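You operate a simulated robot arm through the tools that you are given. There is no shell and no other tool. Be economical: measure what you need, move in short steps, check, and stop when the job is done.

You run a simulated two-armed robot. Do the job below in one go: nothing can be reset, and whatever is moved stays where it is left.

Task
Put the cream tin on the green mat on the teal-backed bench. Then fetch the teal spacer marked "56" and set it on the top of the blue marking bench. Then put one of the cream filter elements from the ledge of the control cabinet on the lower shelf of the right yellow bench. The order counts. Set down upright: cream tin, cream filter element.

Only the result counts: the job must be done as asked and must still hold three seconds after the hand-in. Knocking over, shifting, dropping, spilling or breaking anything else fails it.

Robot
Two 7-joint arms with fingered hands on one trunk, on a base that drives. Base frame: it is fixed to the floor where the robot stands at the start and does not move with it; the origin is under the middle of the robot, x ahead of it, y to its left, z up. Lengths are in m, angles in degrees, forces in N, time in s.
The left shoulder is at the start at [0.042, 0.268, 1.491], the right one opposite. Places, roughly: cream filter element [-2.25, 2, 1]; cream tin (6x6x7 cm) [0.8, 0, 1.6]; green mat on the teal-backed bench [-1.3, -2.6, 0.8]; lower shelf of the right yellow bench (46x20 cm) [-2.84, -1.1, 0.36]; teal spacer [2.5, -1.75, 0.75]; top of the blue marking bench [3, -5, 0.8]. Payload 5 kg a hand.
Tool frame (each hand has its own): the origin (TCP) lies between the finger pads and is the grasp point; the fingertips stand 0.052 m ahead of it; z points along the fingers, y is the line along which they close. The gripper opens to 0.176 m. The gripper's body begins 0.061 m behind the TCP. The gripper is a hand of 5 fingers: y runs from the thumb to the fingers, the wrist lies at [-0.026, -0.151, -0.269] in the tool frame, and closing takes about 1.5 s.
Orientation is that of the tool frame in the base frame, as a unit quaternion [w, x, y, z]. With the fingers straight down and the wrist toward the robot, the tool's x, y and z point along [0, 1, 0], [1, 0, 0] and [0, 0, -1] of the base frame.

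Tools
- The arms move only by the tool servo_tool. It takes "left_targets", "right_targets" or both (then of equal length, played together; a hand with none holds still); each is a list of rows, each a list of 7 numbers: the shift along the base's x, y, z in mm, then the turn, a rotation vector about the base's x, y, z in degrees, then the closure in counts, from 0 (fully open) to 255 (shut). In form: [[tx, ty, tz, rx, ry, rz, grip], ...]. A call has 1 to 8 rows; each row is the pose to reach, as a shift and turn from the pose commanded when the call began. A row lasts 0.2 s, in which the tool goes at most 0.05 m and 8.6 degrees; a call with a longer step from one row to the next is refused whole, and so is a gripper value outside its range. A pose out of reach is approached as far as the arm can. The call stops where the force on the tool passes 40 N (or 10 N more than at its start, if that is more) or the arm is blocked; 0.2 s more then pass. Each finger travels about 0.108 m/s and halts on what it meets, pressing with about 25 N; the grip force reading is that of the motor and also rises with nothing between the fingers. The clock runs only during rows and for 0.2 s after the last one: add rows that repeat a pose to give the fingers time. The reply holds the time, the measured pose of the TCP, the force on the tool along the base axes, the opening and the grip force, in the units named above and with some noise, with the torque about the TCP (base axes, N m) and any sound that the robot's microphone picked up.
- Cameras (640 x 400 px; columns grow to the right, rows downward): "scene" is now at [0.1246, -0.0213, 1.7169]; the picture's right is [-0.24, -0.97, 0.00], its down [-0.48, 0.11, -0.87] and it looks along [0.85, -0.21, -0.49] (base axes); focal length 214 px, centre (320, 200). "left" rides on the left gripper at [-0.102, -0.142, -0.203] in its tool frame; the picture's right is [-0.79, -0.29, 0.54], its down [0.56, -0.70, 0.44] and it looks along [0.25, 0.65, 0.72] (tool axes); focal length 275 px, centre (320, 200). "right" rides on the right gripper at [0.102, -0.142, -0.203] in its tool frame; the picture's right is [-0.79, 0.29, -0.54], its down [-0.56, -0.70, 0.44] and it looks along [-0.25, 0.65, 0.72] (tool axes); focal length 275 px, centre (320, 200). There is no depth. A picture from a camera that has moved, and an enlarged one, comes with that camera's place and axes in the base frame and with its lens.
- get_image(camera): a new picture of that camera. The clock stands still meanwhile.
- slide_trunk(by): slides the trunk up (or, below 0, down) by that many m; the arms and the scene camera ride with it, the base frame stays. It gives what a move gives, with no picture.
- drive_base(legs): drives the robot by 1 to 6 legs, each [ahead, turn to the left] in m and degrees, along the robot's own axes; the way and the turn of a leg run together, so that a leg with both is an arc; at most 1.5 m and 180 degrees a leg. The arms and the cameras ride along, it lands a little off, and it stops where it bumps. It gives what a move gives.
- preshape(shape, hand): the hand has 5 fingers and takes this shape, open, in about a second: jaw (thumb against the fingers, like two jaws); tri (thumb and two fingers); tip (a fingertip pinch); poke (one finger out to press); point (the index stretched); flat (the hand flat); cup (the hand cupped); fist (a fist). The gripper value then closes the fingers along that shape, each until it touches; the sizes above hold for jaw. It gives what a move gives, with no picture.
- turn_head(pan, tilt): turns the head with the scene camera to pan (to the left, within 80 degrees either way) and tilt (down, from -29 to 69), counted from straight ahead of the robot. It gives what a move gives.
- inspect(camera, box): a new picture of the part [left, top, right, bottom] of that camera's present view, enlarged. The clock stands still meanwhile.
- finish_job(): hands the job in; it is judged then, once.

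Go step by step. Nothing tells you exact positions but the pictures and the camera data: compare them with the known pose of the tool, close in by small moves and look again before you grip or let go. The budget is 165 turns and 130 pictures, counting those below and the enlarged ones. Unless the task says otherwise, let go and move clear before handing in.

The tools are called after "Call:" as name(argument=value, ...) on one line, values as JSON. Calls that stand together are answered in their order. servo_tool: Moves the arms, as the interface text tells. Its arguments: {"type":"object","properties":{"left_targets":{"type":"array"},"right_targets":{"type":"array"}},"required":[]} The other tools are called the same way: slide_trunk (by) slides the trunk up or down; preshape (shape, hand) gives the hand a shape; drive_base (legs) drives the base; turn_head (pan, tilt) turns the head that bears the scene camera; get_image (camera) takes a picture; inspect (camera, box) takes an enlarged picture of a part of a camera's view; finish_job () hands the job in.

At the start:

```text
time: 0.0
left_eef_pos: [0.4314, 0.1554, 0.9993]
left_tcp_rot: [0.0, 0.707, 0.708, -0.001]
left_force: [-0.7, -0.6, 0.3]
left_moment: [0.04, 0.01, -0.01]
left_finger_gap: 0.1755
left_grip_force: 0.1
left_shape: jaw
right_eef_pos: [0.7104, -0.3192, 1.8188]
right_tcp_rot: [-0.001, 0.708, 0.706, 0.0]
right_force: [0.6, 0.4, -0.1]
right_moment: [-0.01, -0.01, 0.0]
right_finger_gap: 0.1756
right_grip_force: 0.0
right_shape: jaw
trunk travel left (down, up): [-0.65, 0.151]
robot x, y, heading: [0.0016, 0.0027, -0.1]
head pan, tilt: [-13.6, 28.5]
```

scene: 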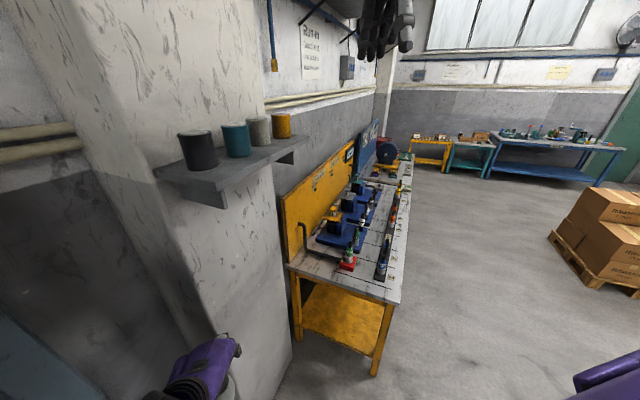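
right: 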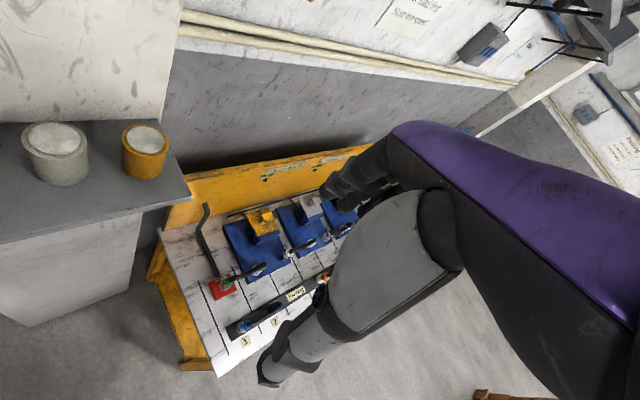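
left: 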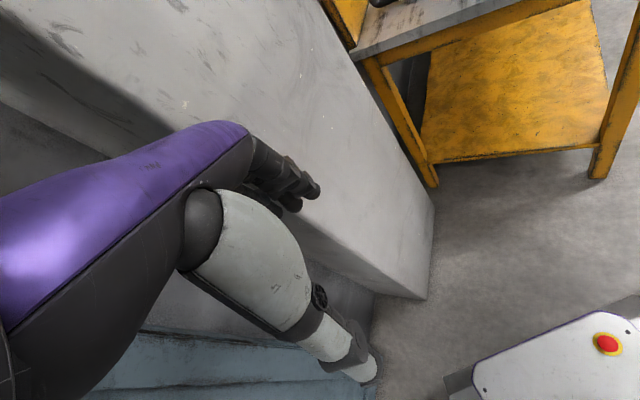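

I see four tins on a bracket shelf; the cream one is third, near [0.8, 0, 1.59]. I'll look closer before moving.

Call:
inspect(camera="scene", box=[140, 90, 320, 210])

Call:
inspect(camera="right", box=[0, 80, 240, 240])

```text
3.33 times, centred on (230, 150) of scene
camera zoom: at [0.1246, -0.0213, 1.7169], right [-0.24, -0.97, 0.0], down [-0.48, 0.11, -0.87], along [0.85, -0.21, -0.49], focal length 715 px, centre (620, 367)
```

zoom: 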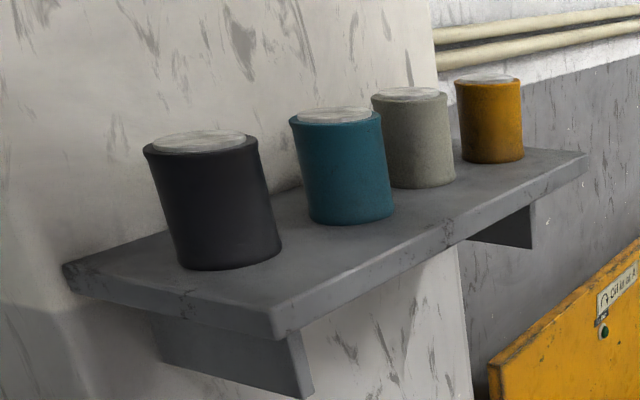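

```text
2.50 times, centred on (120, 160) of right
camera zoom: at [0.5694, -0.2171, 2.0211], right [0.29, -0.79, 0.54], down [-0.7, -0.56, -0.44], along [0.65, -0.25, -0.72], focal length 688 px, centre (820, 300)
```

zoom: 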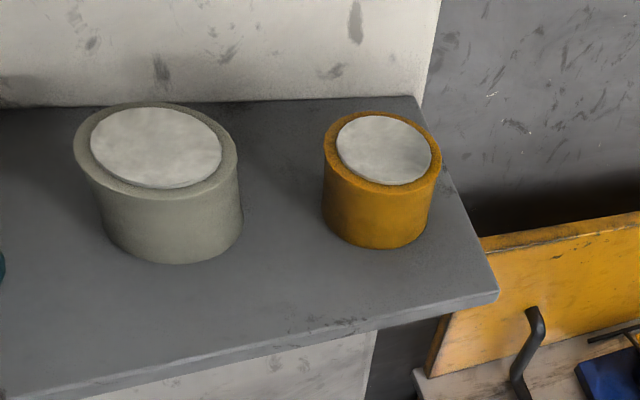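

The cream tin's top centre triangulates to about [0.754, 0.001, 1.626]; neighbours are about 9 cm away along a diagonal row, with the pillar about 8.5 cm behind. I want to see the hand's finger layout before I approach.

Call:
inspect(camera="right", box=[220, 100, 500, 400])

Call:
turn_head(pan=-15, tilt=0)

Call:
get_image(camera="scene")

```text
1.33 times, centred on (360, 250) of right
camera zoom: at [0.5694, -0.2171, 2.0211], right [0.29, -0.79, 0.54], down [-0.7, -0.56, -0.44], along [0.65, -0.25, -0.72], focal length 367 px, centre (267, 133)
```

zoom: 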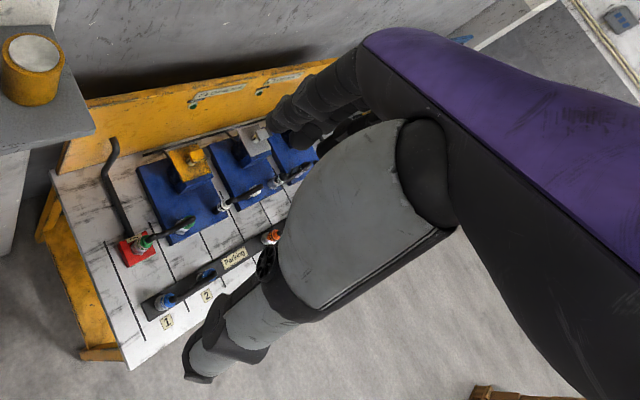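

```text
time: 0.9
left_eef_pos: [0.4186, 0.1563, 1.0064]
left_tcp_rot: [0.005, 0.707, 0.707, 0.004]
left_force: [-0.1, -0.6, 0.0]
left_moment: [-0.02, 0.03, -0.02]
left_finger_gap: 0.1761
left_grip_force: 0.1
left_shape: jaw
right_eef_pos: [0.6868, -0.3188, 1.827]
right_tcp_rot: [0.005, 0.708, 0.706, 0.005]
right_force: [0.0, 0.4, -0.9]
right_moment: [-0.1, 0.0, -0.01]
right_finger_gap: 0.1759
right_grip_force: 0.1
right_shape: jaw
trunk travel left (down, up): [-0.65, 0.151]
robot x, y, heading: [-0.0004, -0.0001, 0.0]
head pan, tilt: [-15.0, 0.0]
```

```text
123 pictures are left
camera scene: at [0.1228, -0.0226, 1.763], right [-0.26, -0.97, 0.0], down [-0.01, 0.0, -1.0], along [0.97, -0.26, -0.01], focal length 214 px, centre (320, 200)
```

scene: 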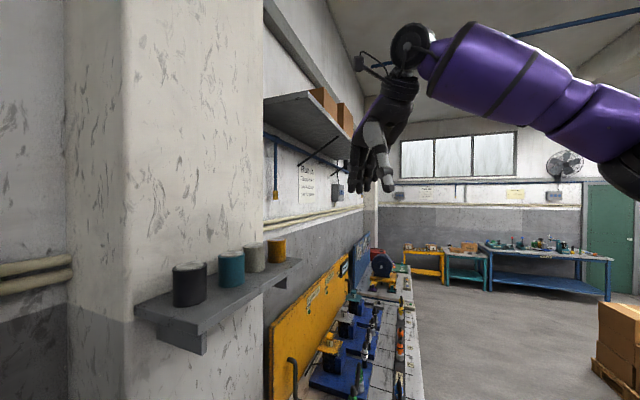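

The right hand hangs clear of the shelf with fingers far side, thumb near. I'll swing it above the cream tin at a safe height, turned 20° and part closed.

Call:
servo_tool(right_targets=[[8, 42, 0, 0, 0, 3, 30], [16, 84, 0, 0, 0, 6, 60], [24, 126, 0, 0, 0, 9, 80], [32, 168, 0, 0, 0, 12, 90], [40, 210, 0, 0, 0, 15, 90], [48, 252, 0, 0, 0, 18, 90], [55, 290, -10, 0, 0, 20, 90], [60, 320, -20, 0, 0, 20, 90]])

Call:
get_image(camera="scene")

Call:
get_image(camera="right")

```text
time: 2.7
left_eef_pos: [0.4182, 0.156, 1.0063]
left_tcp_rot: [0.004, 0.707, 0.708, 0.006]
left_force: [-0.8, 0.6, 0.3]
left_moment: [-0.03, -0.08, -0.02]
left_finger_gap: 0.1762
left_grip_force: 0.1
left_shape: jaw
right_eef_pos: [0.7464, -0.0025, 1.8075]
right_tcp_rot: [0.004, 0.575, 0.818, 0.004]
right_force: [-3.0, -7.9, -1.6]
right_moment: [0.15, 0.06, -0.49]
right_finger_gap: 0.1128
right_grip_force: 0.0
right_shape: jaw
trunk travel left (down, up): [-0.65, 0.151]
robot x, y, heading: [-0.0031, -0.0025, -0.0]
head pan, tilt: [-15.0, 0.0]
```

```text
122 pictures are left
camera scene: at [0.1228, -0.0242, 1.7629], right [-0.26, -0.97, 0.0], down [-0.01, 0.0, -1.0], along [0.97, -0.26, -0.01], focal length 214 px, centre (320, 200)
```

scene: 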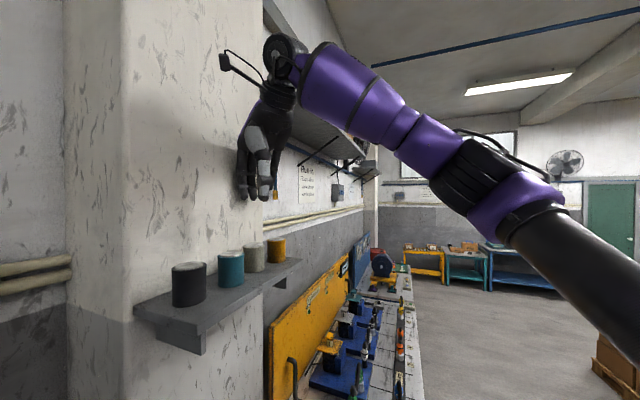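

```text
121 pictures are left
camera right: at [0.5764, 0.0453, 2.0084], right [0.53, -0.65, 0.54], down [-0.47, -0.76, -0.45], along [0.71, -0.01, -0.71], focal length 275 px, centre (320, 200)
```

right: 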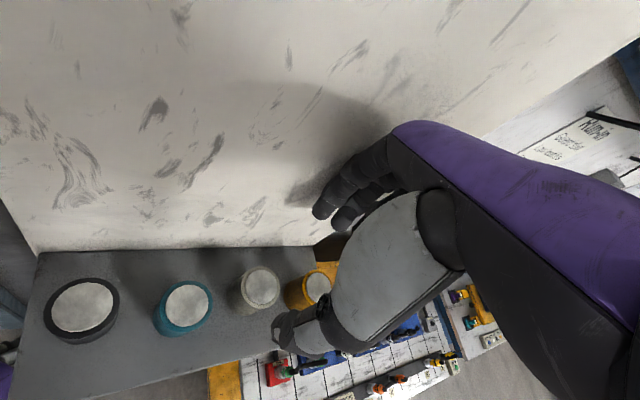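

The tin again triangulates to (0.753, 0.002), so the TCP is above it. The y-force may be finger contact with the pillar, so I'll ease off a little and re-read.

Call:
servo_tool(right_targets=[[-8, -9, 0, 0, 0, 0, 100], [-12, -14, 0, 0, 0, 0, 105], [-12, -14, 0, 0, 0, 0, 105]])

Call:
inspect(camera="scene", box=[200, 100, 340, 300])

```text
time: 3.5
left_eef_pos: [0.4182, 0.1572, 1.0054]
left_tcp_rot: [0.004, 0.707, 0.707, 0.003]
left_force: [0.1, 1.0, -0.1]
left_moment: [-0.06, 0.0, 0.01]
left_finger_gap: 0.176
left_grip_force: 0.1
left_shape: jaw
right_eef_pos: [0.7366, -0.013, 1.8056]
right_tcp_rot: [0.004, 0.573, 0.819, 0.005]
right_force: [0.6, 1.9, 0.4]
right_moment: [-0.09, 0.03, -0.03]
right_finger_gap: 0.1043
right_grip_force: 0.0
right_shape: jaw
trunk travel left (down, up): [-0.65, 0.151]
robot x, y, heading: [0.002, -0.0036, -0.2]
head pan, tilt: [-15.0, 0.0]
```

```text
2.00 times, centred on (270, 200) of scene
camera zoom: at [0.1244, -0.022, 1.7628], right [-0.26, -0.97, 0.0], down [-0.01, 0.0, -1.0], along [0.97, -0.26, -0.01], focal length 429 px, centre (420, 200)
```

zoom: 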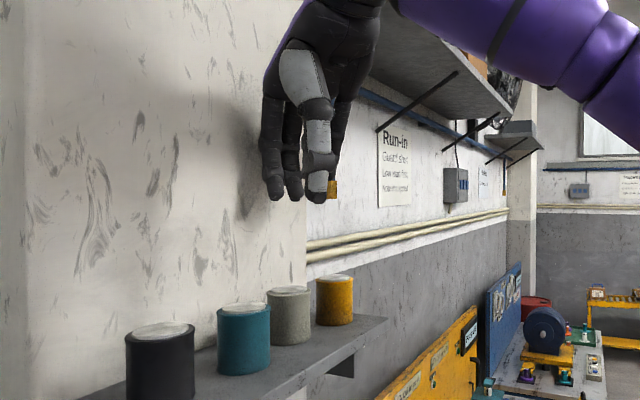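

I'll return above the tin to test whether the force was contact or just motion.

Call:
servo_tool(right_targets=[[5, 5, 0, 0, 0, 0, 105], [10, 10, 0, 0, 0, 0, 105], [15, 13, 0, 0, 0, 0, 105], [15, 13, 0, 0, 0, 0, 105], [15, 13, 0, 0, 0, 0, 105]])

```text
time: 4.7
left_eef_pos: [0.4185, 0.156, 1.0063]
left_tcp_rot: [0.005, 0.707, 0.707, 0.004]
left_force: [-0.3, -0.2, 0.5]
left_moment: [0.01, 0.01, 0.03]
left_finger_gap: 0.176
left_grip_force: 0.0
left_shape: jaw
right_eef_pos: [0.7507, -0.0027, 1.808]
right_tcp_rot: [0.004, 0.574, 0.819, 0.005]
right_force: [-5.0, -6.9, 1.4]
right_moment: [0.28, -0.32, -0.27]
right_finger_gap: 0.1026
right_grip_force: 0.0
right_shape: jaw
trunk travel left (down, up): [-0.65, 0.151]
robot x, y, heading: [0.0017, -0.0016, -0.0]
head pan, tilt: [-15.0, 0.0]
```

It is real pillar contact, about 5 cm above the TCP (knuckles). I'll back off, lean the hand 10° away from the pillar, then re-centre.

Call:
servo_tool(right_targets=[[-12, -14, 0, 0, 0, 0, 105], [-12, -14, 0, 4, -3.3, 0, 105], [-12, -14, 0, 7.7, -6.4, 0, 105], [-5, -5, 0, 7.7, -6.4, 0, 108], [0, 2, 0, 7.7, -6.4, 0, 108], [0, 2, 0, 7.7, -6.4, 0, 108]])

```text
time: 6.1
left_eef_pos: [0.4193, 0.1556, 1.0046]
left_tcp_rot: [0.004, 0.707, 0.707, 0.003]
left_force: [-0.7, -0.1, 0.4]
left_moment: [-0.01, -0.01, 0.01]
left_finger_gap: 0.1762
left_grip_force: 0.1
left_shape: jaw
right_eef_pos: [0.7515, 0.0012, 1.8077]
right_tcp_rot: [0.011, 0.571, 0.815, 0.094]
right_force: [-0.1, -1.2, -0.1]
right_moment: [-0.05, -0.03, -0.09]
right_finger_gap: 0.1016
right_grip_force: 0.0
right_shape: jaw
trunk travel left (down, up): [-0.65, 0.151]
robot x, y, heading: [0.0002, -0.0062, -0.2]
head pan, tilt: [-15.0, 0.0]
```

No contact now, and the TCP sits over the tin. Descending to just above it and checking.

Call:
servo_tool(right_targets=[[0, 0, -30, 0, 0, 0, 108], [1, 0, -60, 0, 0, 0, 108], [1, 0, -90, 0, 0, 0, 108], [1, 0, -110, 0, 0, 0, 108], [1, 0, -110, 0, 0, 0, 108]])

Call:
inspect(camera="scene", box=[180, 160, 340, 300])

Call:
get_image(camera="right")

```text
time: 7.3
left_eef_pos: [0.4181, 0.1566, 1.0064]
left_tcp_rot: [0.005, 0.708, 0.707, 0.005]
left_force: [0.2, 0.7, 0.5]
left_moment: [0.0, -0.08, 0.0]
left_finger_gap: 0.176
left_grip_force: 0.0
left_shape: jaw
right_eef_pos: [0.7489, 0.001, 1.6975]
right_tcp_rot: [0.011, 0.572, 0.815, 0.093]
right_force: [-0.5, -1.1, 0.1]
right_moment: [-0.03, -0.11, -0.1]
right_finger_gap: 0.1015
right_grip_force: 0.1
right_shape: jaw
trunk travel left (down, up): [-0.65, 0.151]
robot x, y, heading: [0.0006, -0.0013, -0.5]
head pan, tilt: [-15.0, 0.0]
```

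```text
2.86 times, centred on (260, 230) of scene
camera zoom: at [0.1225, -0.023, 1.7631], right [-0.26, -0.97, 0.0], down [-0.01, 0.0, -1.0], along [0.97, -0.26, -0.01], focal length 613 px, centre (491, 114)
```

zoom: 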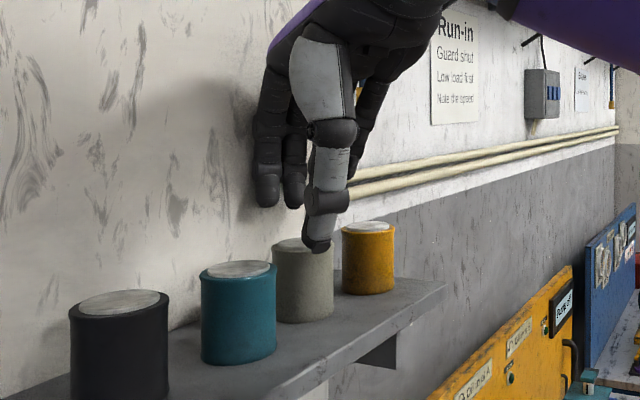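

```text
118 pictures are left
camera right: at [0.5576, 0.0227, 1.8826], right [0.47, -0.72, 0.51], down [-0.4, -0.69, -0.6], along [0.78, 0.08, -0.62], focal length 275 px, centre (320, 200)
```

right: 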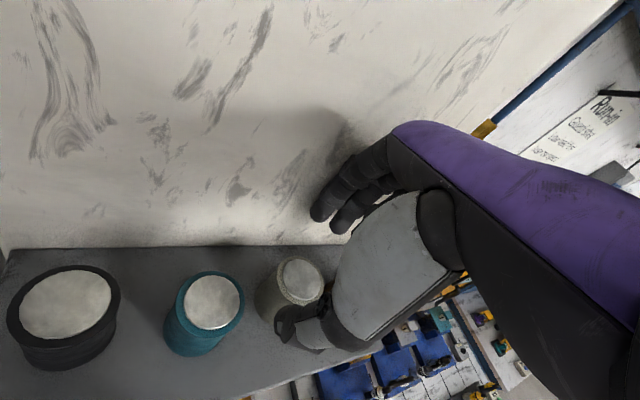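

Thumb and fingers straddle the tin as predicted. Descending to grasp height (tips stay about 1.5 cm above the shelf).

Call:
servo_tool(right_targets=[[1, 0, -25, 0, 0, 0, 108], [2, 0, -45, 0, 0, 0, 108], [3, 0, -60, 0, 0, 0, 108], [3, 0, -72, 0, 0, 0, 108], [3, 0, -72, 0, 0, 0, 108]])

Call:
inspect(camera="scene", box=[180, 160, 340, 300])

Call:
get_image(camera="right")

```text
time: 8.5
left_eef_pos: [0.4179, 0.1565, 1.0063]
left_tcp_rot: [0.004, 0.707, 0.707, 0.004]
left_force: [0.3, 0.1, -0.3]
left_moment: [0.02, 0.03, -0.04]
left_finger_gap: 0.1759
left_grip_force: 0.1
left_shape: jaw
right_eef_pos: [0.752, 0.0024, 1.6291]
right_tcp_rot: [0.013, 0.572, 0.815, 0.095]
right_force: [0.3, 4.4, 34.2]
right_moment: [-1.11, -3.34, 0.8]
right_finger_gap: 0.1002
right_grip_force: 0.1
right_shape: jaw
trunk travel left (down, up): [-0.65, 0.151]
robot x, y, heading: [0.0011, -0.0003, -0.1]
head pan, tilt: [-15.0, 0.0]
```

```text
2.86 times, centred on (260, 230) of scene
camera zoom: at [0.121, -0.0226, 1.7633], right [-0.26, -0.97, 0.0], down [-0.01, 0.0, -1.0], along [0.97, -0.26, -0.01], focal length 613 px, centre (491, 114)
```

zoom: 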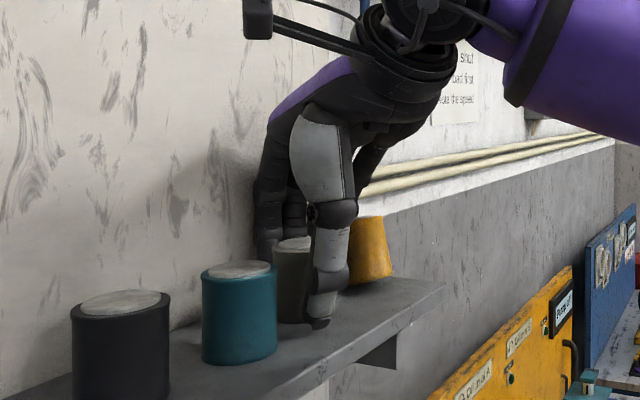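

```text
116 pictures are left
camera right: at [0.5585, 0.0228, 1.8135], right [0.47, -0.72, 0.51], down [-0.4, -0.69, -0.6], along [0.79, 0.08, -0.61], focal length 275 px, centre (320, 200)
```

right: 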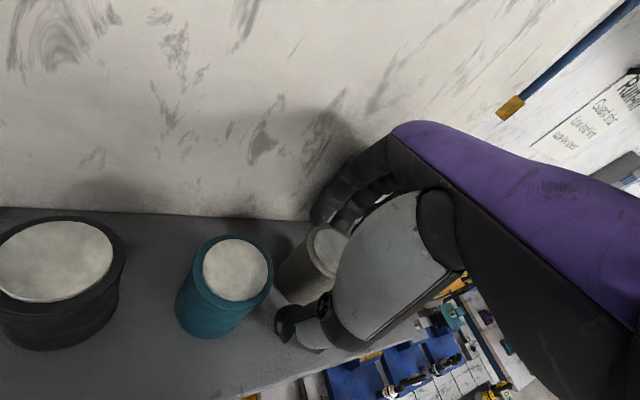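

The hand is pressing down on something — the index finger on the yellow tin, which looks tilted. Lifting straight back up at once.

Call:
servo_tool(right_targets=[[0, 0, 10, 0, 0, 0, 108], [0, 0, 30, 0, 0, 0, 108], [0, 0, 60, 0, 0, 0, 108], [0, 0, 90, 0, 0, 0, 108], [0, 0, 90, 0, 0, 0, 108]])

Call:
inspect(camera="scene", box=[180, 160, 340, 300])

```text
time: 9.7
left_eef_pos: [0.4175, 0.1558, 1.0056]
left_tcp_rot: [0.004, 0.707, 0.707, 0.004]
left_force: [-0.5, 0.1, -0.9]
left_moment: [0.02, 0.02, -0.02]
left_finger_gap: 0.1759
left_grip_force: 0.1
left_shape: jaw
right_eef_pos: [0.7562, -0.0008, 1.7162]
right_tcp_rot: [0.01, 0.572, 0.815, 0.092]
right_force: [-3.0, -2.8, 0.1]
right_moment: [0.05, 0.05, -0.07]
right_finger_gap: 0.1004
right_grip_force: 0.1
right_shape: jaw
trunk travel left (down, up): [-0.65, 0.151]
robot x, y, heading: [-0.0022, -0.0004, -0.0]
head pan, tilt: [-15.0, 0.0]
```

```text
2.86 times, centred on (260, 230) of scene
camera zoom: at [0.1238, -0.0237, 1.7628], right [-0.26, -0.97, 0.0], down [-0.01, 0.0, -1.0], along [0.97, -0.26, -0.01], focal length 613 px, centre (491, 114)
```

zoom: 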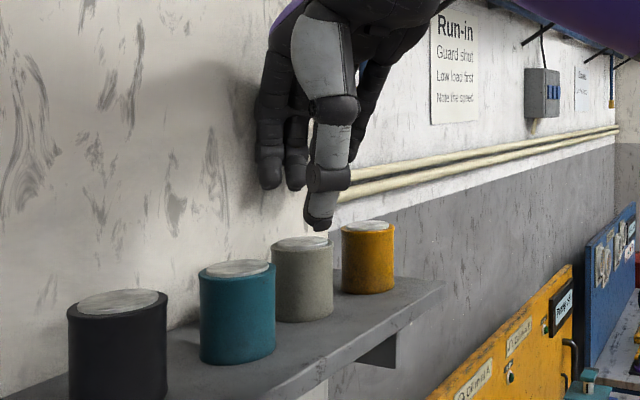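

The yellow tin settled back upright in place. I'll turn the hand so its finger row is parallel to the shelf (fingers go between tins and pillar), with a bit more lean, backing off the pillar while turning.

Call:
servo_tool(right_targets=[[-13, -18, 20, 0, 0, 0, 115], [-16, -20, 20, -0.2, -1.4, 6.9, 118], [-16, -20, 20, -0.4, -2.8, 13.8, 120], [-16, -20, 20, -0.6, -4.2, 20.7, 120], [-16, -20, 20, -0.8, -5.6, 27.6, 120], [-16, -20, 20, -0.8, -5.6, 27.6, 120], [-16, -20, 20, -0.8, -5.6, 27.6, 120]])

Call:
inspect(camera="scene", box=[180, 120, 340, 260])

Call:
get_image(camera="right")

```text
time: 11.3
left_eef_pos: [0.4185, 0.1566, 1.0051]
left_tcp_rot: [0.004, 0.707, 0.707, 0.003]
left_force: [0.3, -0.3, 0.2]
left_moment: [-0.04, 0.08, -0.01]
left_finger_gap: 0.1759
left_grip_force: 0.1
left_shape: jaw
right_eef_pos: [0.7398, -0.0189, 1.734]
right_tcp_rot: [0.031, 0.356, 0.927, 0.114]
right_force: [1.5, -0.1, -1.2]
right_moment: [0.0, 0.1, 0.04]
right_finger_gap: 0.0935
right_grip_force: 0.1
right_shape: jaw
trunk travel left (down, up): [-0.65, 0.151]
robot x, y, heading: [0.0007, -0.0026, 0.1]
head pan, tilt: [-15.0, 0.0]
```

```text
2.86 times, centred on (260, 190) of scene
camera zoom: at [0.1249, -0.0228, 1.7628], right [-0.26, -0.97, 0.0], down [-0.01, 0.0, -1.0], along [0.97, -0.26, -0.01], focal length 613 px, centre (491, 229)
```

zoom: 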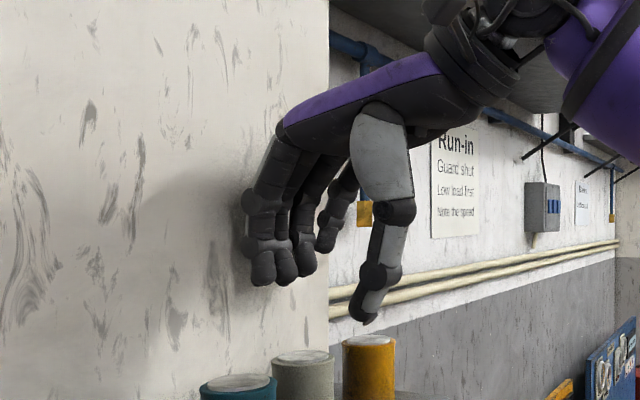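

```text
113 pictures are left
camera right: at [0.5431, -0.0911, 1.901], right [0.7, -0.42, 0.57], down [0.02, -0.79, -0.61], along [0.71, 0.44, -0.55], focal length 275 px, centre (320, 200)
```

right: 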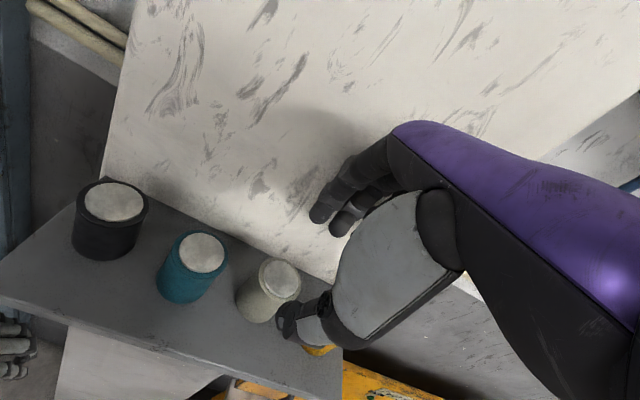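

Now the finger row is parallel to the shelf. Shifting back over the tin at this height, then checking force.

Call:
servo_tool(right_targets=[[7, 10, 0, 0, 0, 0, 120], [13, 19, 0, 0, 0, 0, 120], [13, 19, -20, 0, 0, 0, 120], [13, 19, -40, 0, 0, 0, 120], [13, 19, -40, 0, 0, 0, 120]])

Call:
inspect(camera="scene", box=[180, 160, 340, 300])

Call:
inspect(camera="right", box=[140, 140, 420, 380])

```text
time: 12.0
left_eef_pos: [0.4035, 0.1578, 1.002]
left_tcp_rot: [0.002, 0.706, 0.708, 0.008]
left_force: [-0.7, 2.6, 1.4]
left_moment: [-0.37, -0.05, -0.06]
left_finger_gap: 0.1759
left_grip_force: 0.0
left_shape: jaw
right_eef_pos: [0.7259, -0.0001, 1.7476]
right_tcp_rot: [0.042, 0.355, 0.926, 0.117]
right_force: [-1.4, -3.0, -1.8]
right_moment: [0.09, -0.13, -0.32]
right_finger_gap: 0.093
right_grip_force: 0.1
right_shape: jaw
trunk travel left (down, up): [-0.65, 0.151]
robot x, y, heading: [-0.0013, -0.0027, -0.3]
head pan, tilt: [-15.0, 0.0]
stopped in row 3 (right hand): the force on the tool passed its limit at 47 N (the readings are from after the stop); the commanded pose is now the measured one
```

```text
2.86 times, centred on (260, 230) of scene
camera zoom: at [0.1211, -0.0196, 1.7632], right [-0.26, -0.97, 0.01], down [-0.01, 0.0, -1.0], along [0.97, -0.26, -0.01], focal length 613 px, centre (491, 114)
```

zoom: 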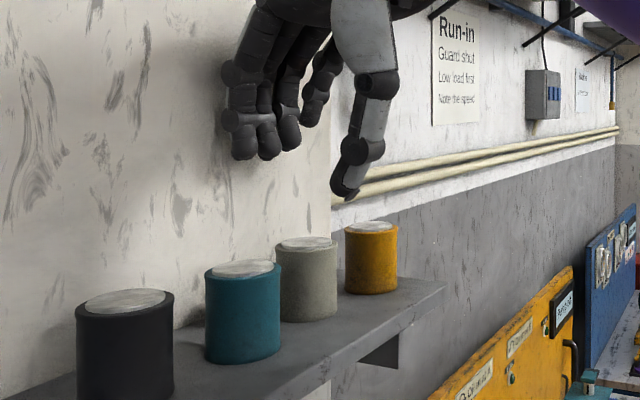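

```text
1.67 times, centred on (280, 260) of right
camera zoom: at [0.5246, -0.0712, 1.9103], right [0.69, -0.42, 0.59], down [0.03, -0.79, -0.61], along [0.72, 0.44, -0.53], focal length 459 px, centre (387, 100)
```

zoom: 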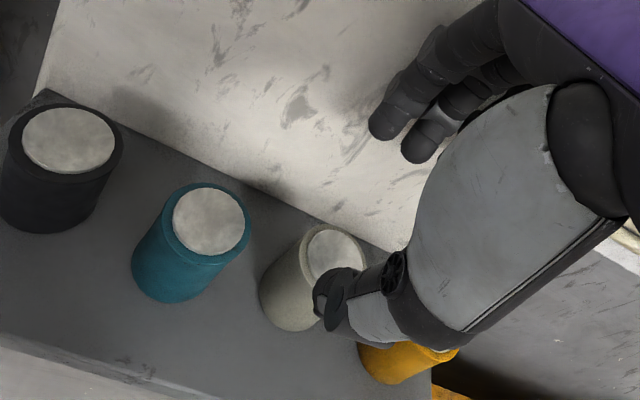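

The knuckle row met the pillar; the tins are undisturbed. I'll narrow the opening to about 7.5 cm (tin is 6), which pulls the fingers in about 1 cm, and approach again in small steps.

Call:
servo_tool(right_targets=[[0, -5, 0, 0, 0, 0, 130], [15, -13, 0, 0, 0, 0, 140], [15, -13, 0, 0, 0, 0, 146], [15, -13, 0, 0, 0, 0, 146], [19, -8, 0, 0, 0, 0, 146], [22, -4, 0, 0, 0, 0, 146], [22, -4, 0, 0, 0, 0, 146]])

```text
time: 13.6
left_eef_pos: [0.4046, 0.1563, 1.0039]
left_tcp_rot: [0.001, 0.708, 0.707, 0.007]
left_force: [0.3, -0.2, 0.9]
left_moment: [0.05, 0.03, 0.0]
left_finger_gap: 0.1761
left_grip_force: 0.1
left_shape: jaw
right_eef_pos: [0.7488, -0.0081, 1.7474]
right_tcp_rot: [0.04, 0.357, 0.925, 0.12]
right_force: [-11.0, -10.1, 3.7]
right_moment: [0.7, -0.76, -0.09]
right_finger_gap: 0.0731
right_grip_force: 0.1
right_shape: jaw
trunk travel left (down, up): [-0.65, 0.151]
robot x, y, heading: [-0.0006, 0.0001, -0.1]
head pan, tilt: [-15.0, 0.0]
```

Contact is about 6–7 cm above the TCP (knuckles), so more lean helps directly. Backing off, adding 10° lean, and re-approaching.

Call:
servo_tool(right_targets=[[-9, -11, 0, 0, 0, 0, 146], [-9, -11, 0, 3.9, -3.2, 0, 146], [-9, -11, 0, 7.7, -6.4, 0, 146], [-4, -4, 0, 7.7, -6.4, 0, 146], [1, 3, 0, 7.7, -6.4, 0, 146], [3, 5, 0, 7.7, -6.4, 0, 146], [3, 5, 0, 7.7, -6.4, 0, 146]])

Call:
inspect(camera="scene", box=[180, 140, 340, 280])

```text
time: 15.2
left_eef_pos: [0.4051, 0.1559, 1.003]
left_tcp_rot: [0.001, 0.707, 0.707, 0.007]
left_force: [-0.6, -0.7, 1.0]
left_moment: [0.04, -0.01, 0.05]
left_finger_gap: 0.1759
left_grip_force: 0.1
left_shape: jaw
right_eef_pos: [0.7524, -0.0028, 1.7467]
right_tcp_rot: [0.066, 0.351, 0.912, 0.2]
right_force: [-3.8, -3.5, 1.5]
right_moment: [0.14, -0.15, -0.06]
right_finger_gap: 0.0742
right_grip_force: 0.1
right_shape: jaw
trunk travel left (down, up): [-0.65, 0.151]
robot x, y, heading: [0.0024, 0.0052, 0.2]
head pan, tilt: [-15.0, 0.0]
```

```text
2.86 times, centred on (260, 210) of scene
camera zoom: at [0.1228, -0.0238, 1.763], right [-0.26, -0.97, 0.0], down [-0.01, 0.0, -1.0], along [0.97, -0.26, -0.01], focal length 613 px, centre (491, 171)
```

zoom: 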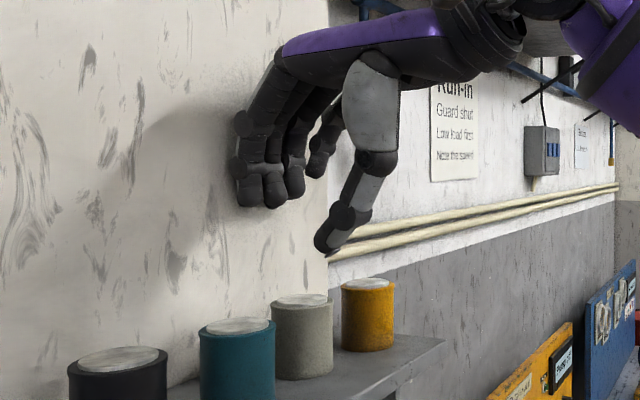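

With this lean the fingertips sit about 2 cm further toward the pillar than the TCP, so I can stay back: target TCP (0.741, −0.012) with an 8.7 cm opening. Shifting there and descending partway.

Call:
servo_tool(right_targets=[[-13, -11, 0, 0, 0, 0, 135], [-13, -11, 0, 0, 0, 0, 128], [-13, -11, -20, 0, 0, 0, 128], [-13, -11, -45, 0, 0, 0, 128], [-13, -11, -45, 0, 0, 0, 128]])

Call:
inspect(camera="scene", box=[180, 160, 340, 300])

Call:
inspect(camera="right", box=[140, 140, 420, 380])

```text
time: 16.4
left_eef_pos: [0.4055, 0.1582, 1.003]
left_tcp_rot: [0.001, 0.707, 0.707, 0.007]
left_force: [-1.1, 0.2, 0.0]
left_moment: [-0.06, -0.03, 0.01]
left_finger_gap: 0.1756
left_grip_force: 0.1
left_shape: jaw
right_eef_pos: [0.7391, -0.0119, 1.7012]
right_tcp_rot: [0.067, 0.349, 0.913, 0.2]
right_force: [-0.3, 1.2, -0.1]
right_moment: [-0.11, -0.04, -0.03]
right_finger_gap: 0.0875
right_grip_force: 0.0
right_shape: jaw
trunk travel left (down, up): [-0.65, 0.151]
robot x, y, heading: [0.0025, -0.0025, 0.0]
head pan, tilt: [-15.0, 0.0]
```

```text
2.86 times, centred on (260, 230) of scene
camera zoom: at [0.1233, -0.022, 1.763], right [-0.26, -0.97, 0.0], down [-0.01, 0.0, -1.0], along [0.97, -0.26, -0.01], focal length 613 px, centre (491, 114)
```

zoom: 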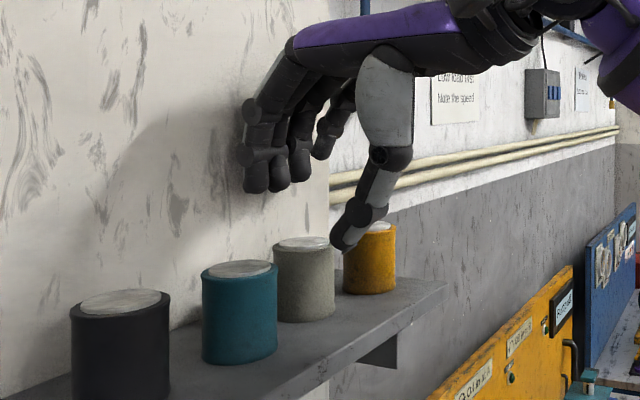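

```text
1.67 times, centred on (280, 260) of right
camera zoom: at [0.5235, -0.1031, 1.8292], right [0.62, -0.51, 0.6], down [0.1, -0.7, -0.7], along [0.77, 0.5, -0.39], focal length 459 px, centre (387, 100)
```

zoom: 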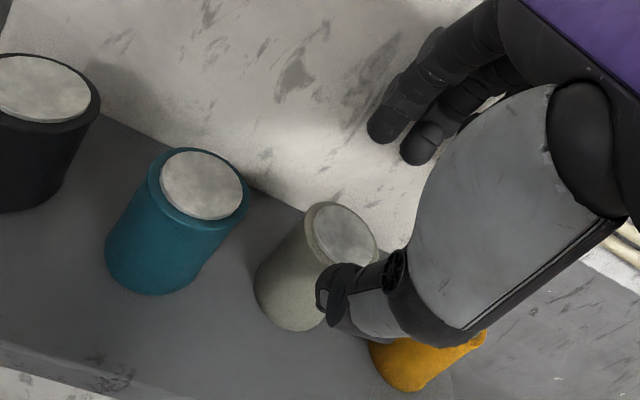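

Clearances look right; the thumb sits a bit toward the yellow tin, so I'll shift 8 mm along the row and descend to grasp height.

Call:
servo_tool(right_targets=[[-6, 5, 0, 0, 0, 0, 128], [-6, 4, -20, 0, 0, 0, 128], [-6, 4, -40, 0, 0, 0, 128], [-6, 4, -55, 0, 0, 0, 128], [-6, 4, -55, 0, 0, 0, 128]])

Call:
inspect(camera="scene", box=[180, 160, 340, 300])

Call:
inspect(camera="right", box=[140, 140, 420, 380])

```text
time: 17.6
left_eef_pos: [0.4065, 0.1565, 1.0022]
left_tcp_rot: [0.001, 0.707, 0.708, 0.007]
left_force: [0.6, 0.1, -0.2]
left_moment: [-0.01, 0.02, 0.04]
left_finger_gap: 0.1759
left_grip_force: 0.0
left_shape: jaw
right_eef_pos: [0.736, -0.0098, 1.6465]
right_tcp_rot: [0.067, 0.35, 0.912, 0.2]
right_force: [-0.7, 0.8, -0.4]
right_moment: [0.02, 0.02, 0.02]
right_finger_gap: 0.0871
right_grip_force: 0.1
right_shape: jaw
trunk travel left (down, up): [-0.65, 0.151]
robot x, y, heading: [-0.0008, 0.001, 0.1]
head pan, tilt: [-15.0, 0.0]
```

```text
2.86 times, centred on (260, 230) of scene
camera zoom: at [0.124, -0.0234, 1.7629], right [-0.26, -0.97, 0.0], down [-0.01, 0.0, -1.0], along [0.97, -0.26, -0.01], focal length 613 px, centre (491, 114)
```

zoom: 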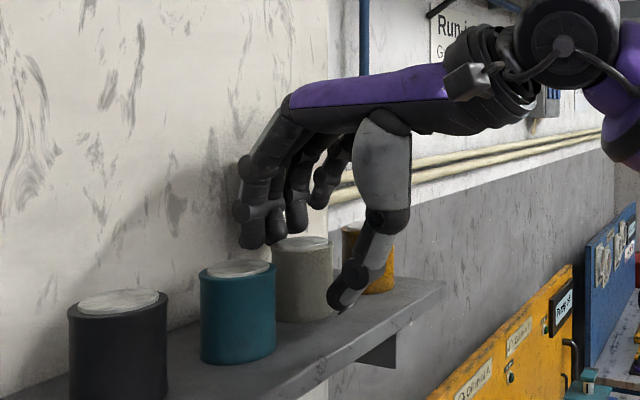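

```text
1.67 times, centred on (280, 260) of right
camera zoom: at [0.5193, -0.1013, 1.7741], right [0.62, -0.51, 0.6], down [0.1, -0.7, -0.7], along [0.78, 0.5, -0.39], focal length 459 px, centre (387, 100)
```

zoom: 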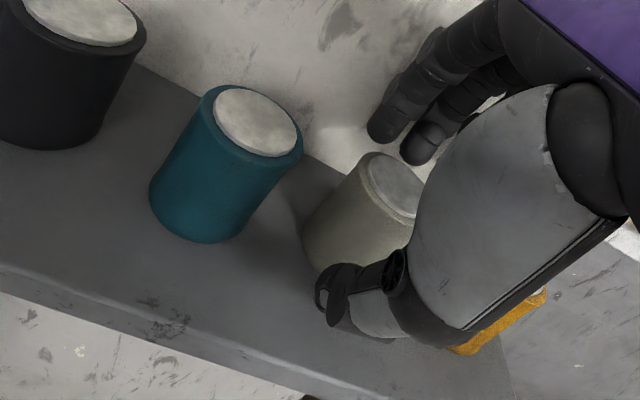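

Still no contact; 12 mm more, then close gradually.

Call:
servo_tool(right_targets=[[0, 0, -8, 0, 0, 0, 128], [0, 0, -13, 0, 0, 0, 128], [0, 0, -13, 0, 0, 0, 128], [0, 0, -13, 0, 0, 0, 140], [0, 0, -13, 0, 0, 0, 150], [0, 0, -13, 0, 0, 0, 160], [0, 0, -13, 0, 0, 0, 160]])

Call:
inspect(camera="scene", box=[180, 160, 340, 300])

Call:
inspect(camera="right", box=[140, 140, 420, 380])

```text
time: 19.2
left_eef_pos: [0.4051, 0.1564, 1.0027]
left_tcp_rot: [0.001, 0.707, 0.707, 0.007]
left_force: [0.9, -0.2, -0.5]
left_moment: [-0.04, -0.01, 0.01]
left_finger_gap: 0.1762
left_grip_force: 0.1
left_shape: jaw
right_eef_pos: [0.7345, -0.0077, 1.634]
right_tcp_rot: [0.067, 0.351, 0.912, 0.2]
right_force: [0.4, 0.7, 0.0]
right_moment: [0.0, 0.01, 0.04]
right_finger_gap: 0.0664
right_grip_force: 0.0
right_shape: jaw
trunk travel left (down, up): [-0.65, 0.151]
robot x, y, heading: [-0.0028, -0.0005, -0.1]
head pan, tilt: [-15.0, 0.0]
```

```text
2.86 times, centred on (260, 230) of scene
camera zoom: at [0.1238, -0.0229, 1.7629], right [-0.26, -0.97, 0.0], down [-0.01, 0.0, -1.0], along [0.97, -0.26, -0.01], focal length 613 px, centre (491, 114)
```

zoom: 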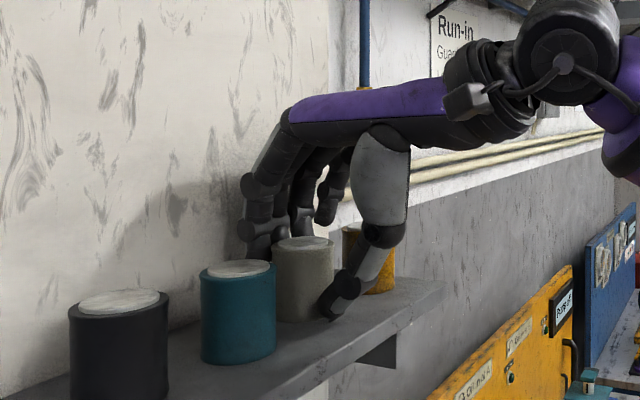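

```text
1.67 times, centred on (280, 260) of right
camera zoom: at [0.5187, -0.1004, 1.7615], right [0.62, -0.51, 0.6], down [0.1, -0.7, -0.7], along [0.77, 0.5, -0.39], focal length 459 px, centre (387, 100)
```

zoom: 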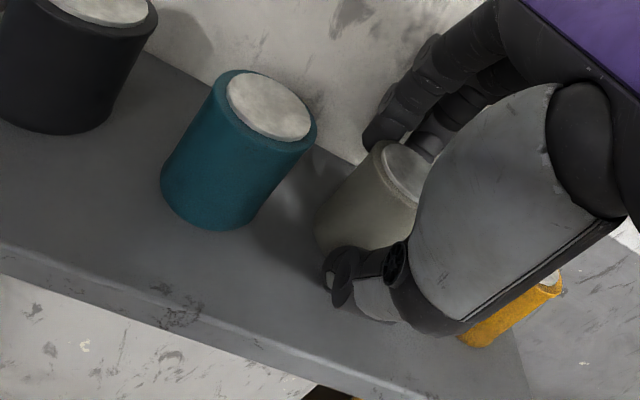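

Everything straddles the tin nicely with no contact. Closing fully.

Call:
servo_tool(right_targets=[[0, 0, 0, 0, 0, 0, 170], [0, 0, 0, 0, 0, 0, 180], [0, 0, 0, 0, 0, 0, 195], [0, 0, 0, 0, 0, 0, 215], [0, 0, 0, 0, 0, 0, 235], [0, 0, 0, 0, 0, 0, 255], [0, 0, 0, 0, 0, 0, 255], [0, 0, 0, 0, 0, 0, 255]])

Call:
inspect(camera="scene", box=[180, 160, 340, 300])

Call:
inspect(camera="right", box=[140, 140, 420, 380])

```text
time: 21.0
left_eef_pos: [0.4062, 0.1568, 1.004]
left_tcp_rot: [0.0, 0.707, 0.707, 0.007]
left_force: [-0.3, 0.1, 0.3]
left_moment: [-0.02, -0.01, 0.02]
left_finger_gap: 0.1758
left_grip_force: 0.0
left_shape: jaw
right_eef_pos: [0.7343, -0.0084, 1.6349]
right_tcp_rot: [0.066, 0.35, 0.912, 0.201]
right_force: [0.9, -0.1, 0.0]
right_moment: [-0.01, 0.02, -0.02]
right_finger_gap: 0.0569
right_grip_force: 25.4
right_shape: jaw
trunk travel left (down, up): [-0.65, 0.151]
robot x, y, heading: [-0.0011, 0.0014, 0.1]
head pan, tilt: [-15.0, 0.0]
```

```text
2.86 times, centred on (260, 230) of scene
camera zoom: at [0.1239, -0.0231, 1.7629], right [-0.26, -0.97, 0.0], down [-0.01, 0.0, -1.0], along [0.97, -0.26, -0.01], focal length 613 px, centre (491, 114)
```

zoom: 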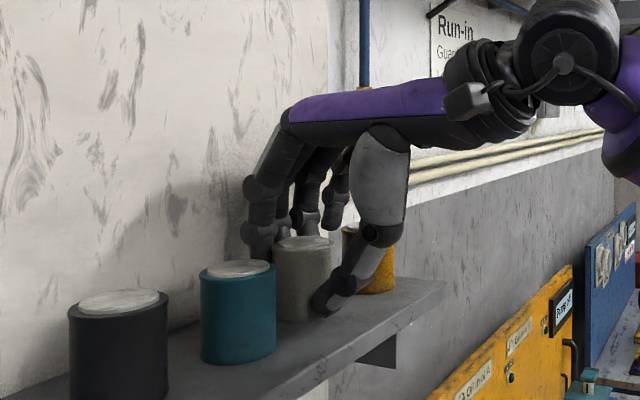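

```text
1.67 times, centred on (280, 260) of right
camera zoom: at [0.5187, -0.1007, 1.7616], right [0.62, -0.51, 0.6], down [0.1, -0.7, -0.7], along [0.77, 0.5, -0.39], focal length 459 px, centre (387, 100)
```

zoom: 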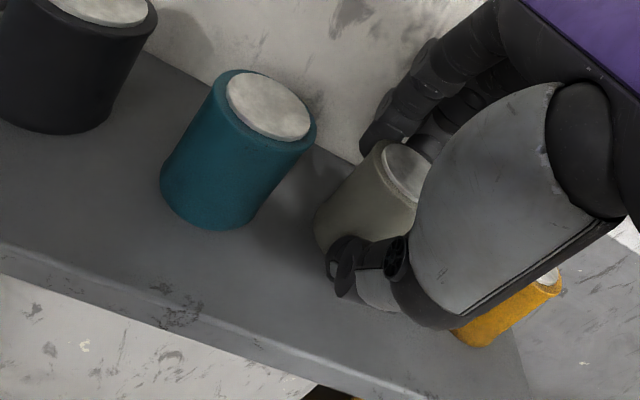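

Gripped at 5.7 cm, and the tin stayed upright in the fingers. Lifting straight up, easing slightly away from the pillar.

Call:
servo_tool(right_targets=[[0, 0, 10, 0, 0, 0, 255], [-3, -4, 30, 0, 0, 0, 255], [-6, -8, 60, 0, 0, 0, 255], [-12, -15, 95, 0, 0, 0, 255], [-20, -25, 130, 0, 0, 0, 255], [-20, -25, 130, 0, 0, 0, 255]])

Call:
get_image(camera="scene")

Call:
get_image(camera="right")

```text
time: 22.4
left_eef_pos: [0.406, 0.1556, 1.0014]
left_tcp_rot: [0.001, 0.706, 0.708, 0.006]
left_force: [0.5, -0.3, -0.7]
left_moment: [0.01, 0.12, -0.02]
left_finger_gap: 0.176
left_grip_force: 0.0
left_shape: jaw
right_eef_pos: [0.7167, -0.0341, 1.7631]
right_tcp_rot: [0.066, 0.351, 0.913, 0.199]
right_force: [0.4, 1.3, -2.2]
right_moment: [-0.05, 0.15, 0.03]
right_finger_gap: 0.0567
right_grip_force: 25.0
right_shape: jaw
trunk travel left (down, up): [-0.65, 0.151]
robot x, y, heading: [-0.001, 0.0013, 0.0]
head pan, tilt: [-15.0, 0.0]
```

```text
101 pictures are left
camera scene: at [0.1256, -0.0225, 1.7626], right [-0.26, -0.97, 0.0], down [-0.02, 0.0, -1.0], along [0.97, -0.26, -0.01], focal length 214 px, centre (320, 200)
```

scene: 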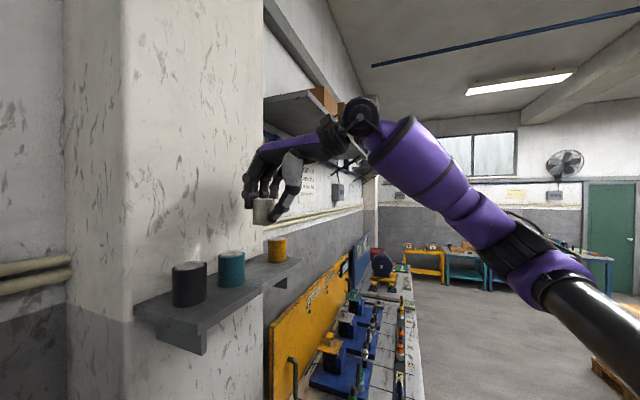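

```text
100 pictures are left
camera right: at [0.5003, -0.1259, 1.8905], right [0.62, -0.51, 0.59], down [0.1, -0.7, -0.7], along [0.77, 0.5, -0.39], focal length 275 px, centre (320, 200)
```

right: 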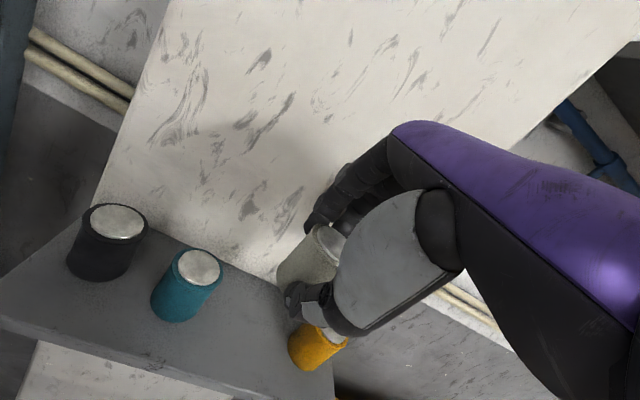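

Tin is held upright and clear. Retracting it close to the body while yawing the hand to face ahead.

Call:
servo_tool(right_targets=[[-22, -35, 0, 0, 0, -6, 255], [-45, -75, 0, 0, 0, -12, 255], [-70, -112, -5, 0, 0, -18, 255], [-95, -150, -15, 0, 0, -24, 255], [-120, -188, -25, 0, 0, -30, 255], [-145, -222, -40, 0, 0, -36, 255], [-170, -250, -60, 0, 0, -42, 255], [-195, -275, -85, 0, 0, -48, 255]])

Call:
servo_tool(right_targets=[[-12, -8, -40, 0, 0, 0, 255], [-24, -16, -80, 0, 0, 0, 255], [-36, -24, -120, 0, 0, 0, 255], [-48, -32, -160, 0, 0, 0, 255], [-60, -40, -200, 0, 0, 0, 255], [-70, -40, -240, 0, 0, 0, 255], [-80, -40, -280, 0, 0, 0, 255], [-80, -40, -280, 0, 0, 0, 255]])

Call:
turn_head(pan=-75, tilt=15)

Call:
get_image(camera="scene")

Call:
get_image(camera="right")

```text
time: 24.2
left_eef_pos: [0.4052, 0.1547, 1.003]
left_tcp_rot: [0.001, 0.707, 0.707, 0.007]
left_force: [0.0, -0.8, -0.4]
left_moment: [0.16, -0.07, -0.03]
left_finger_gap: 0.1758
left_grip_force: 0.1
left_shape: jaw
right_eef_pos: [0.52, -0.3116, 1.6797]
right_tcp_rot: [0.143, 0.692, 0.69, 0.157]
right_force: [-1.4, -3.1, -1.9]
right_moment: [0.15, -0.07, 0.07]
right_finger_gap: 0.0566
right_grip_force: 24.9
right_shape: jaw
trunk travel left (down, up): [-0.65, 0.151]
robot x, y, heading: [-0.0039, 0.0056, 0.0]
head pan, tilt: [-15.0, 0.0]
```

```text
time: 26.0
left_eef_pos: [0.4058, 0.1577, 1.0026]
left_tcp_rot: [0.001, 0.708, 0.707, 0.008]
left_force: [-0.1, 0.9, 0.1]
left_moment: [-0.04, -0.02, 0.02]
left_finger_gap: 0.176
left_grip_force: 0.1
left_shape: jaw
right_eef_pos: [0.5781, -0.369, 1.5063]
right_tcp_rot: [0.143, 0.691, 0.692, 0.154]
right_force: [0.2, 0.4, -1.7]
right_moment: [-0.03, 0.0, -0.02]
right_finger_gap: 0.056
right_grip_force: 24.9
right_shape: jaw
right hand out of reach, approached as far as the arm can: row 3, 4, 5, 6, 7, 8
trunk travel left (down, up): [-0.65, 0.151]
robot x, y, heading: [-0.0013, 0.0008, -0.0]
head pan, tilt: [-15.0, 0.0]
```

```text
time: 27.3
left_eef_pos: [0.4068, 0.1567, 1.0032]
left_tcp_rot: [0.001, 0.707, 0.707, 0.007]
left_force: [-0.9, 0.0, -0.5]
left_moment: [0.0, -0.02, 0.0]
left_finger_gap: 0.1759
left_grip_force: 0.0
left_shape: jaw
right_eef_pos: [0.5779, -0.3704, 1.5069]
right_tcp_rot: [0.141, 0.691, 0.692, 0.154]
right_force: [0.3, -0.6, -2.2]
right_moment: [0.01, 0.06, -0.02]
right_finger_gap: 0.0561
right_grip_force: 24.9
right_shape: jaw
trunk travel left (down, up): [-0.65, 0.151]
robot x, y, heading: [-0.0043, -0.0006, 0.1]
head pan, tilt: [-75.0, 15.0]
```

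```text
99 pictures are left
camera scene: at [0.0606, -0.09, 1.7396], right [-0.97, -0.26, 0.01], down [-0.08, 0.25, -0.96], along [0.25, -0.93, -0.26], focal length 214 px, centre (320, 200)
```

scene: 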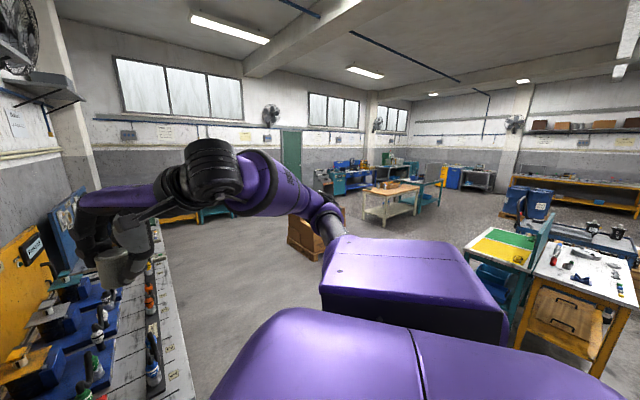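

```text
98 pictures are left
camera right: at [0.3662, -0.2701, 1.6357], right [0.04, -0.8, 0.6], down [-0.46, -0.55, -0.7], along [0.89, -0.24, -0.39], focal length 275 px, centre (320, 200)
```

right: 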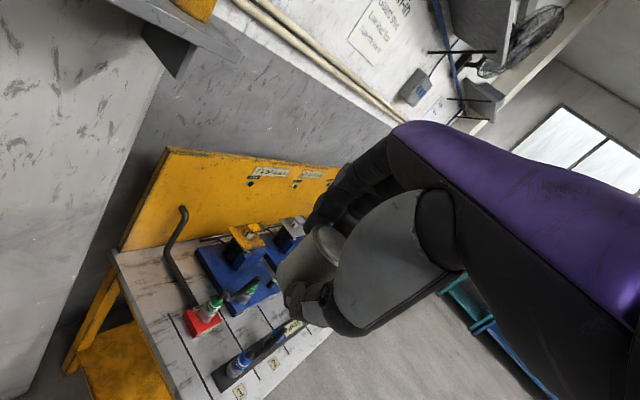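

The green mat is visible at right, near (−1.3, −2.5). Zooming in on that bench and its surroundings.

Call:
inspect(camera="scene", box=[420, 180, 640, 330])

```text
2.67 times, centred on (530, 255) of scene
camera zoom: at [0.0606, -0.09, 1.7396], right [-0.97, -0.26, 0.01], down [-0.08, 0.25, -0.96], along [0.25, -0.93, -0.26], focal length 572 px, centre (-240, 53)
```

zoom: 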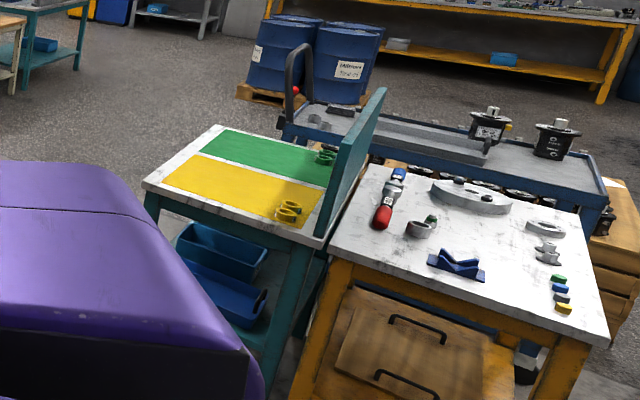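

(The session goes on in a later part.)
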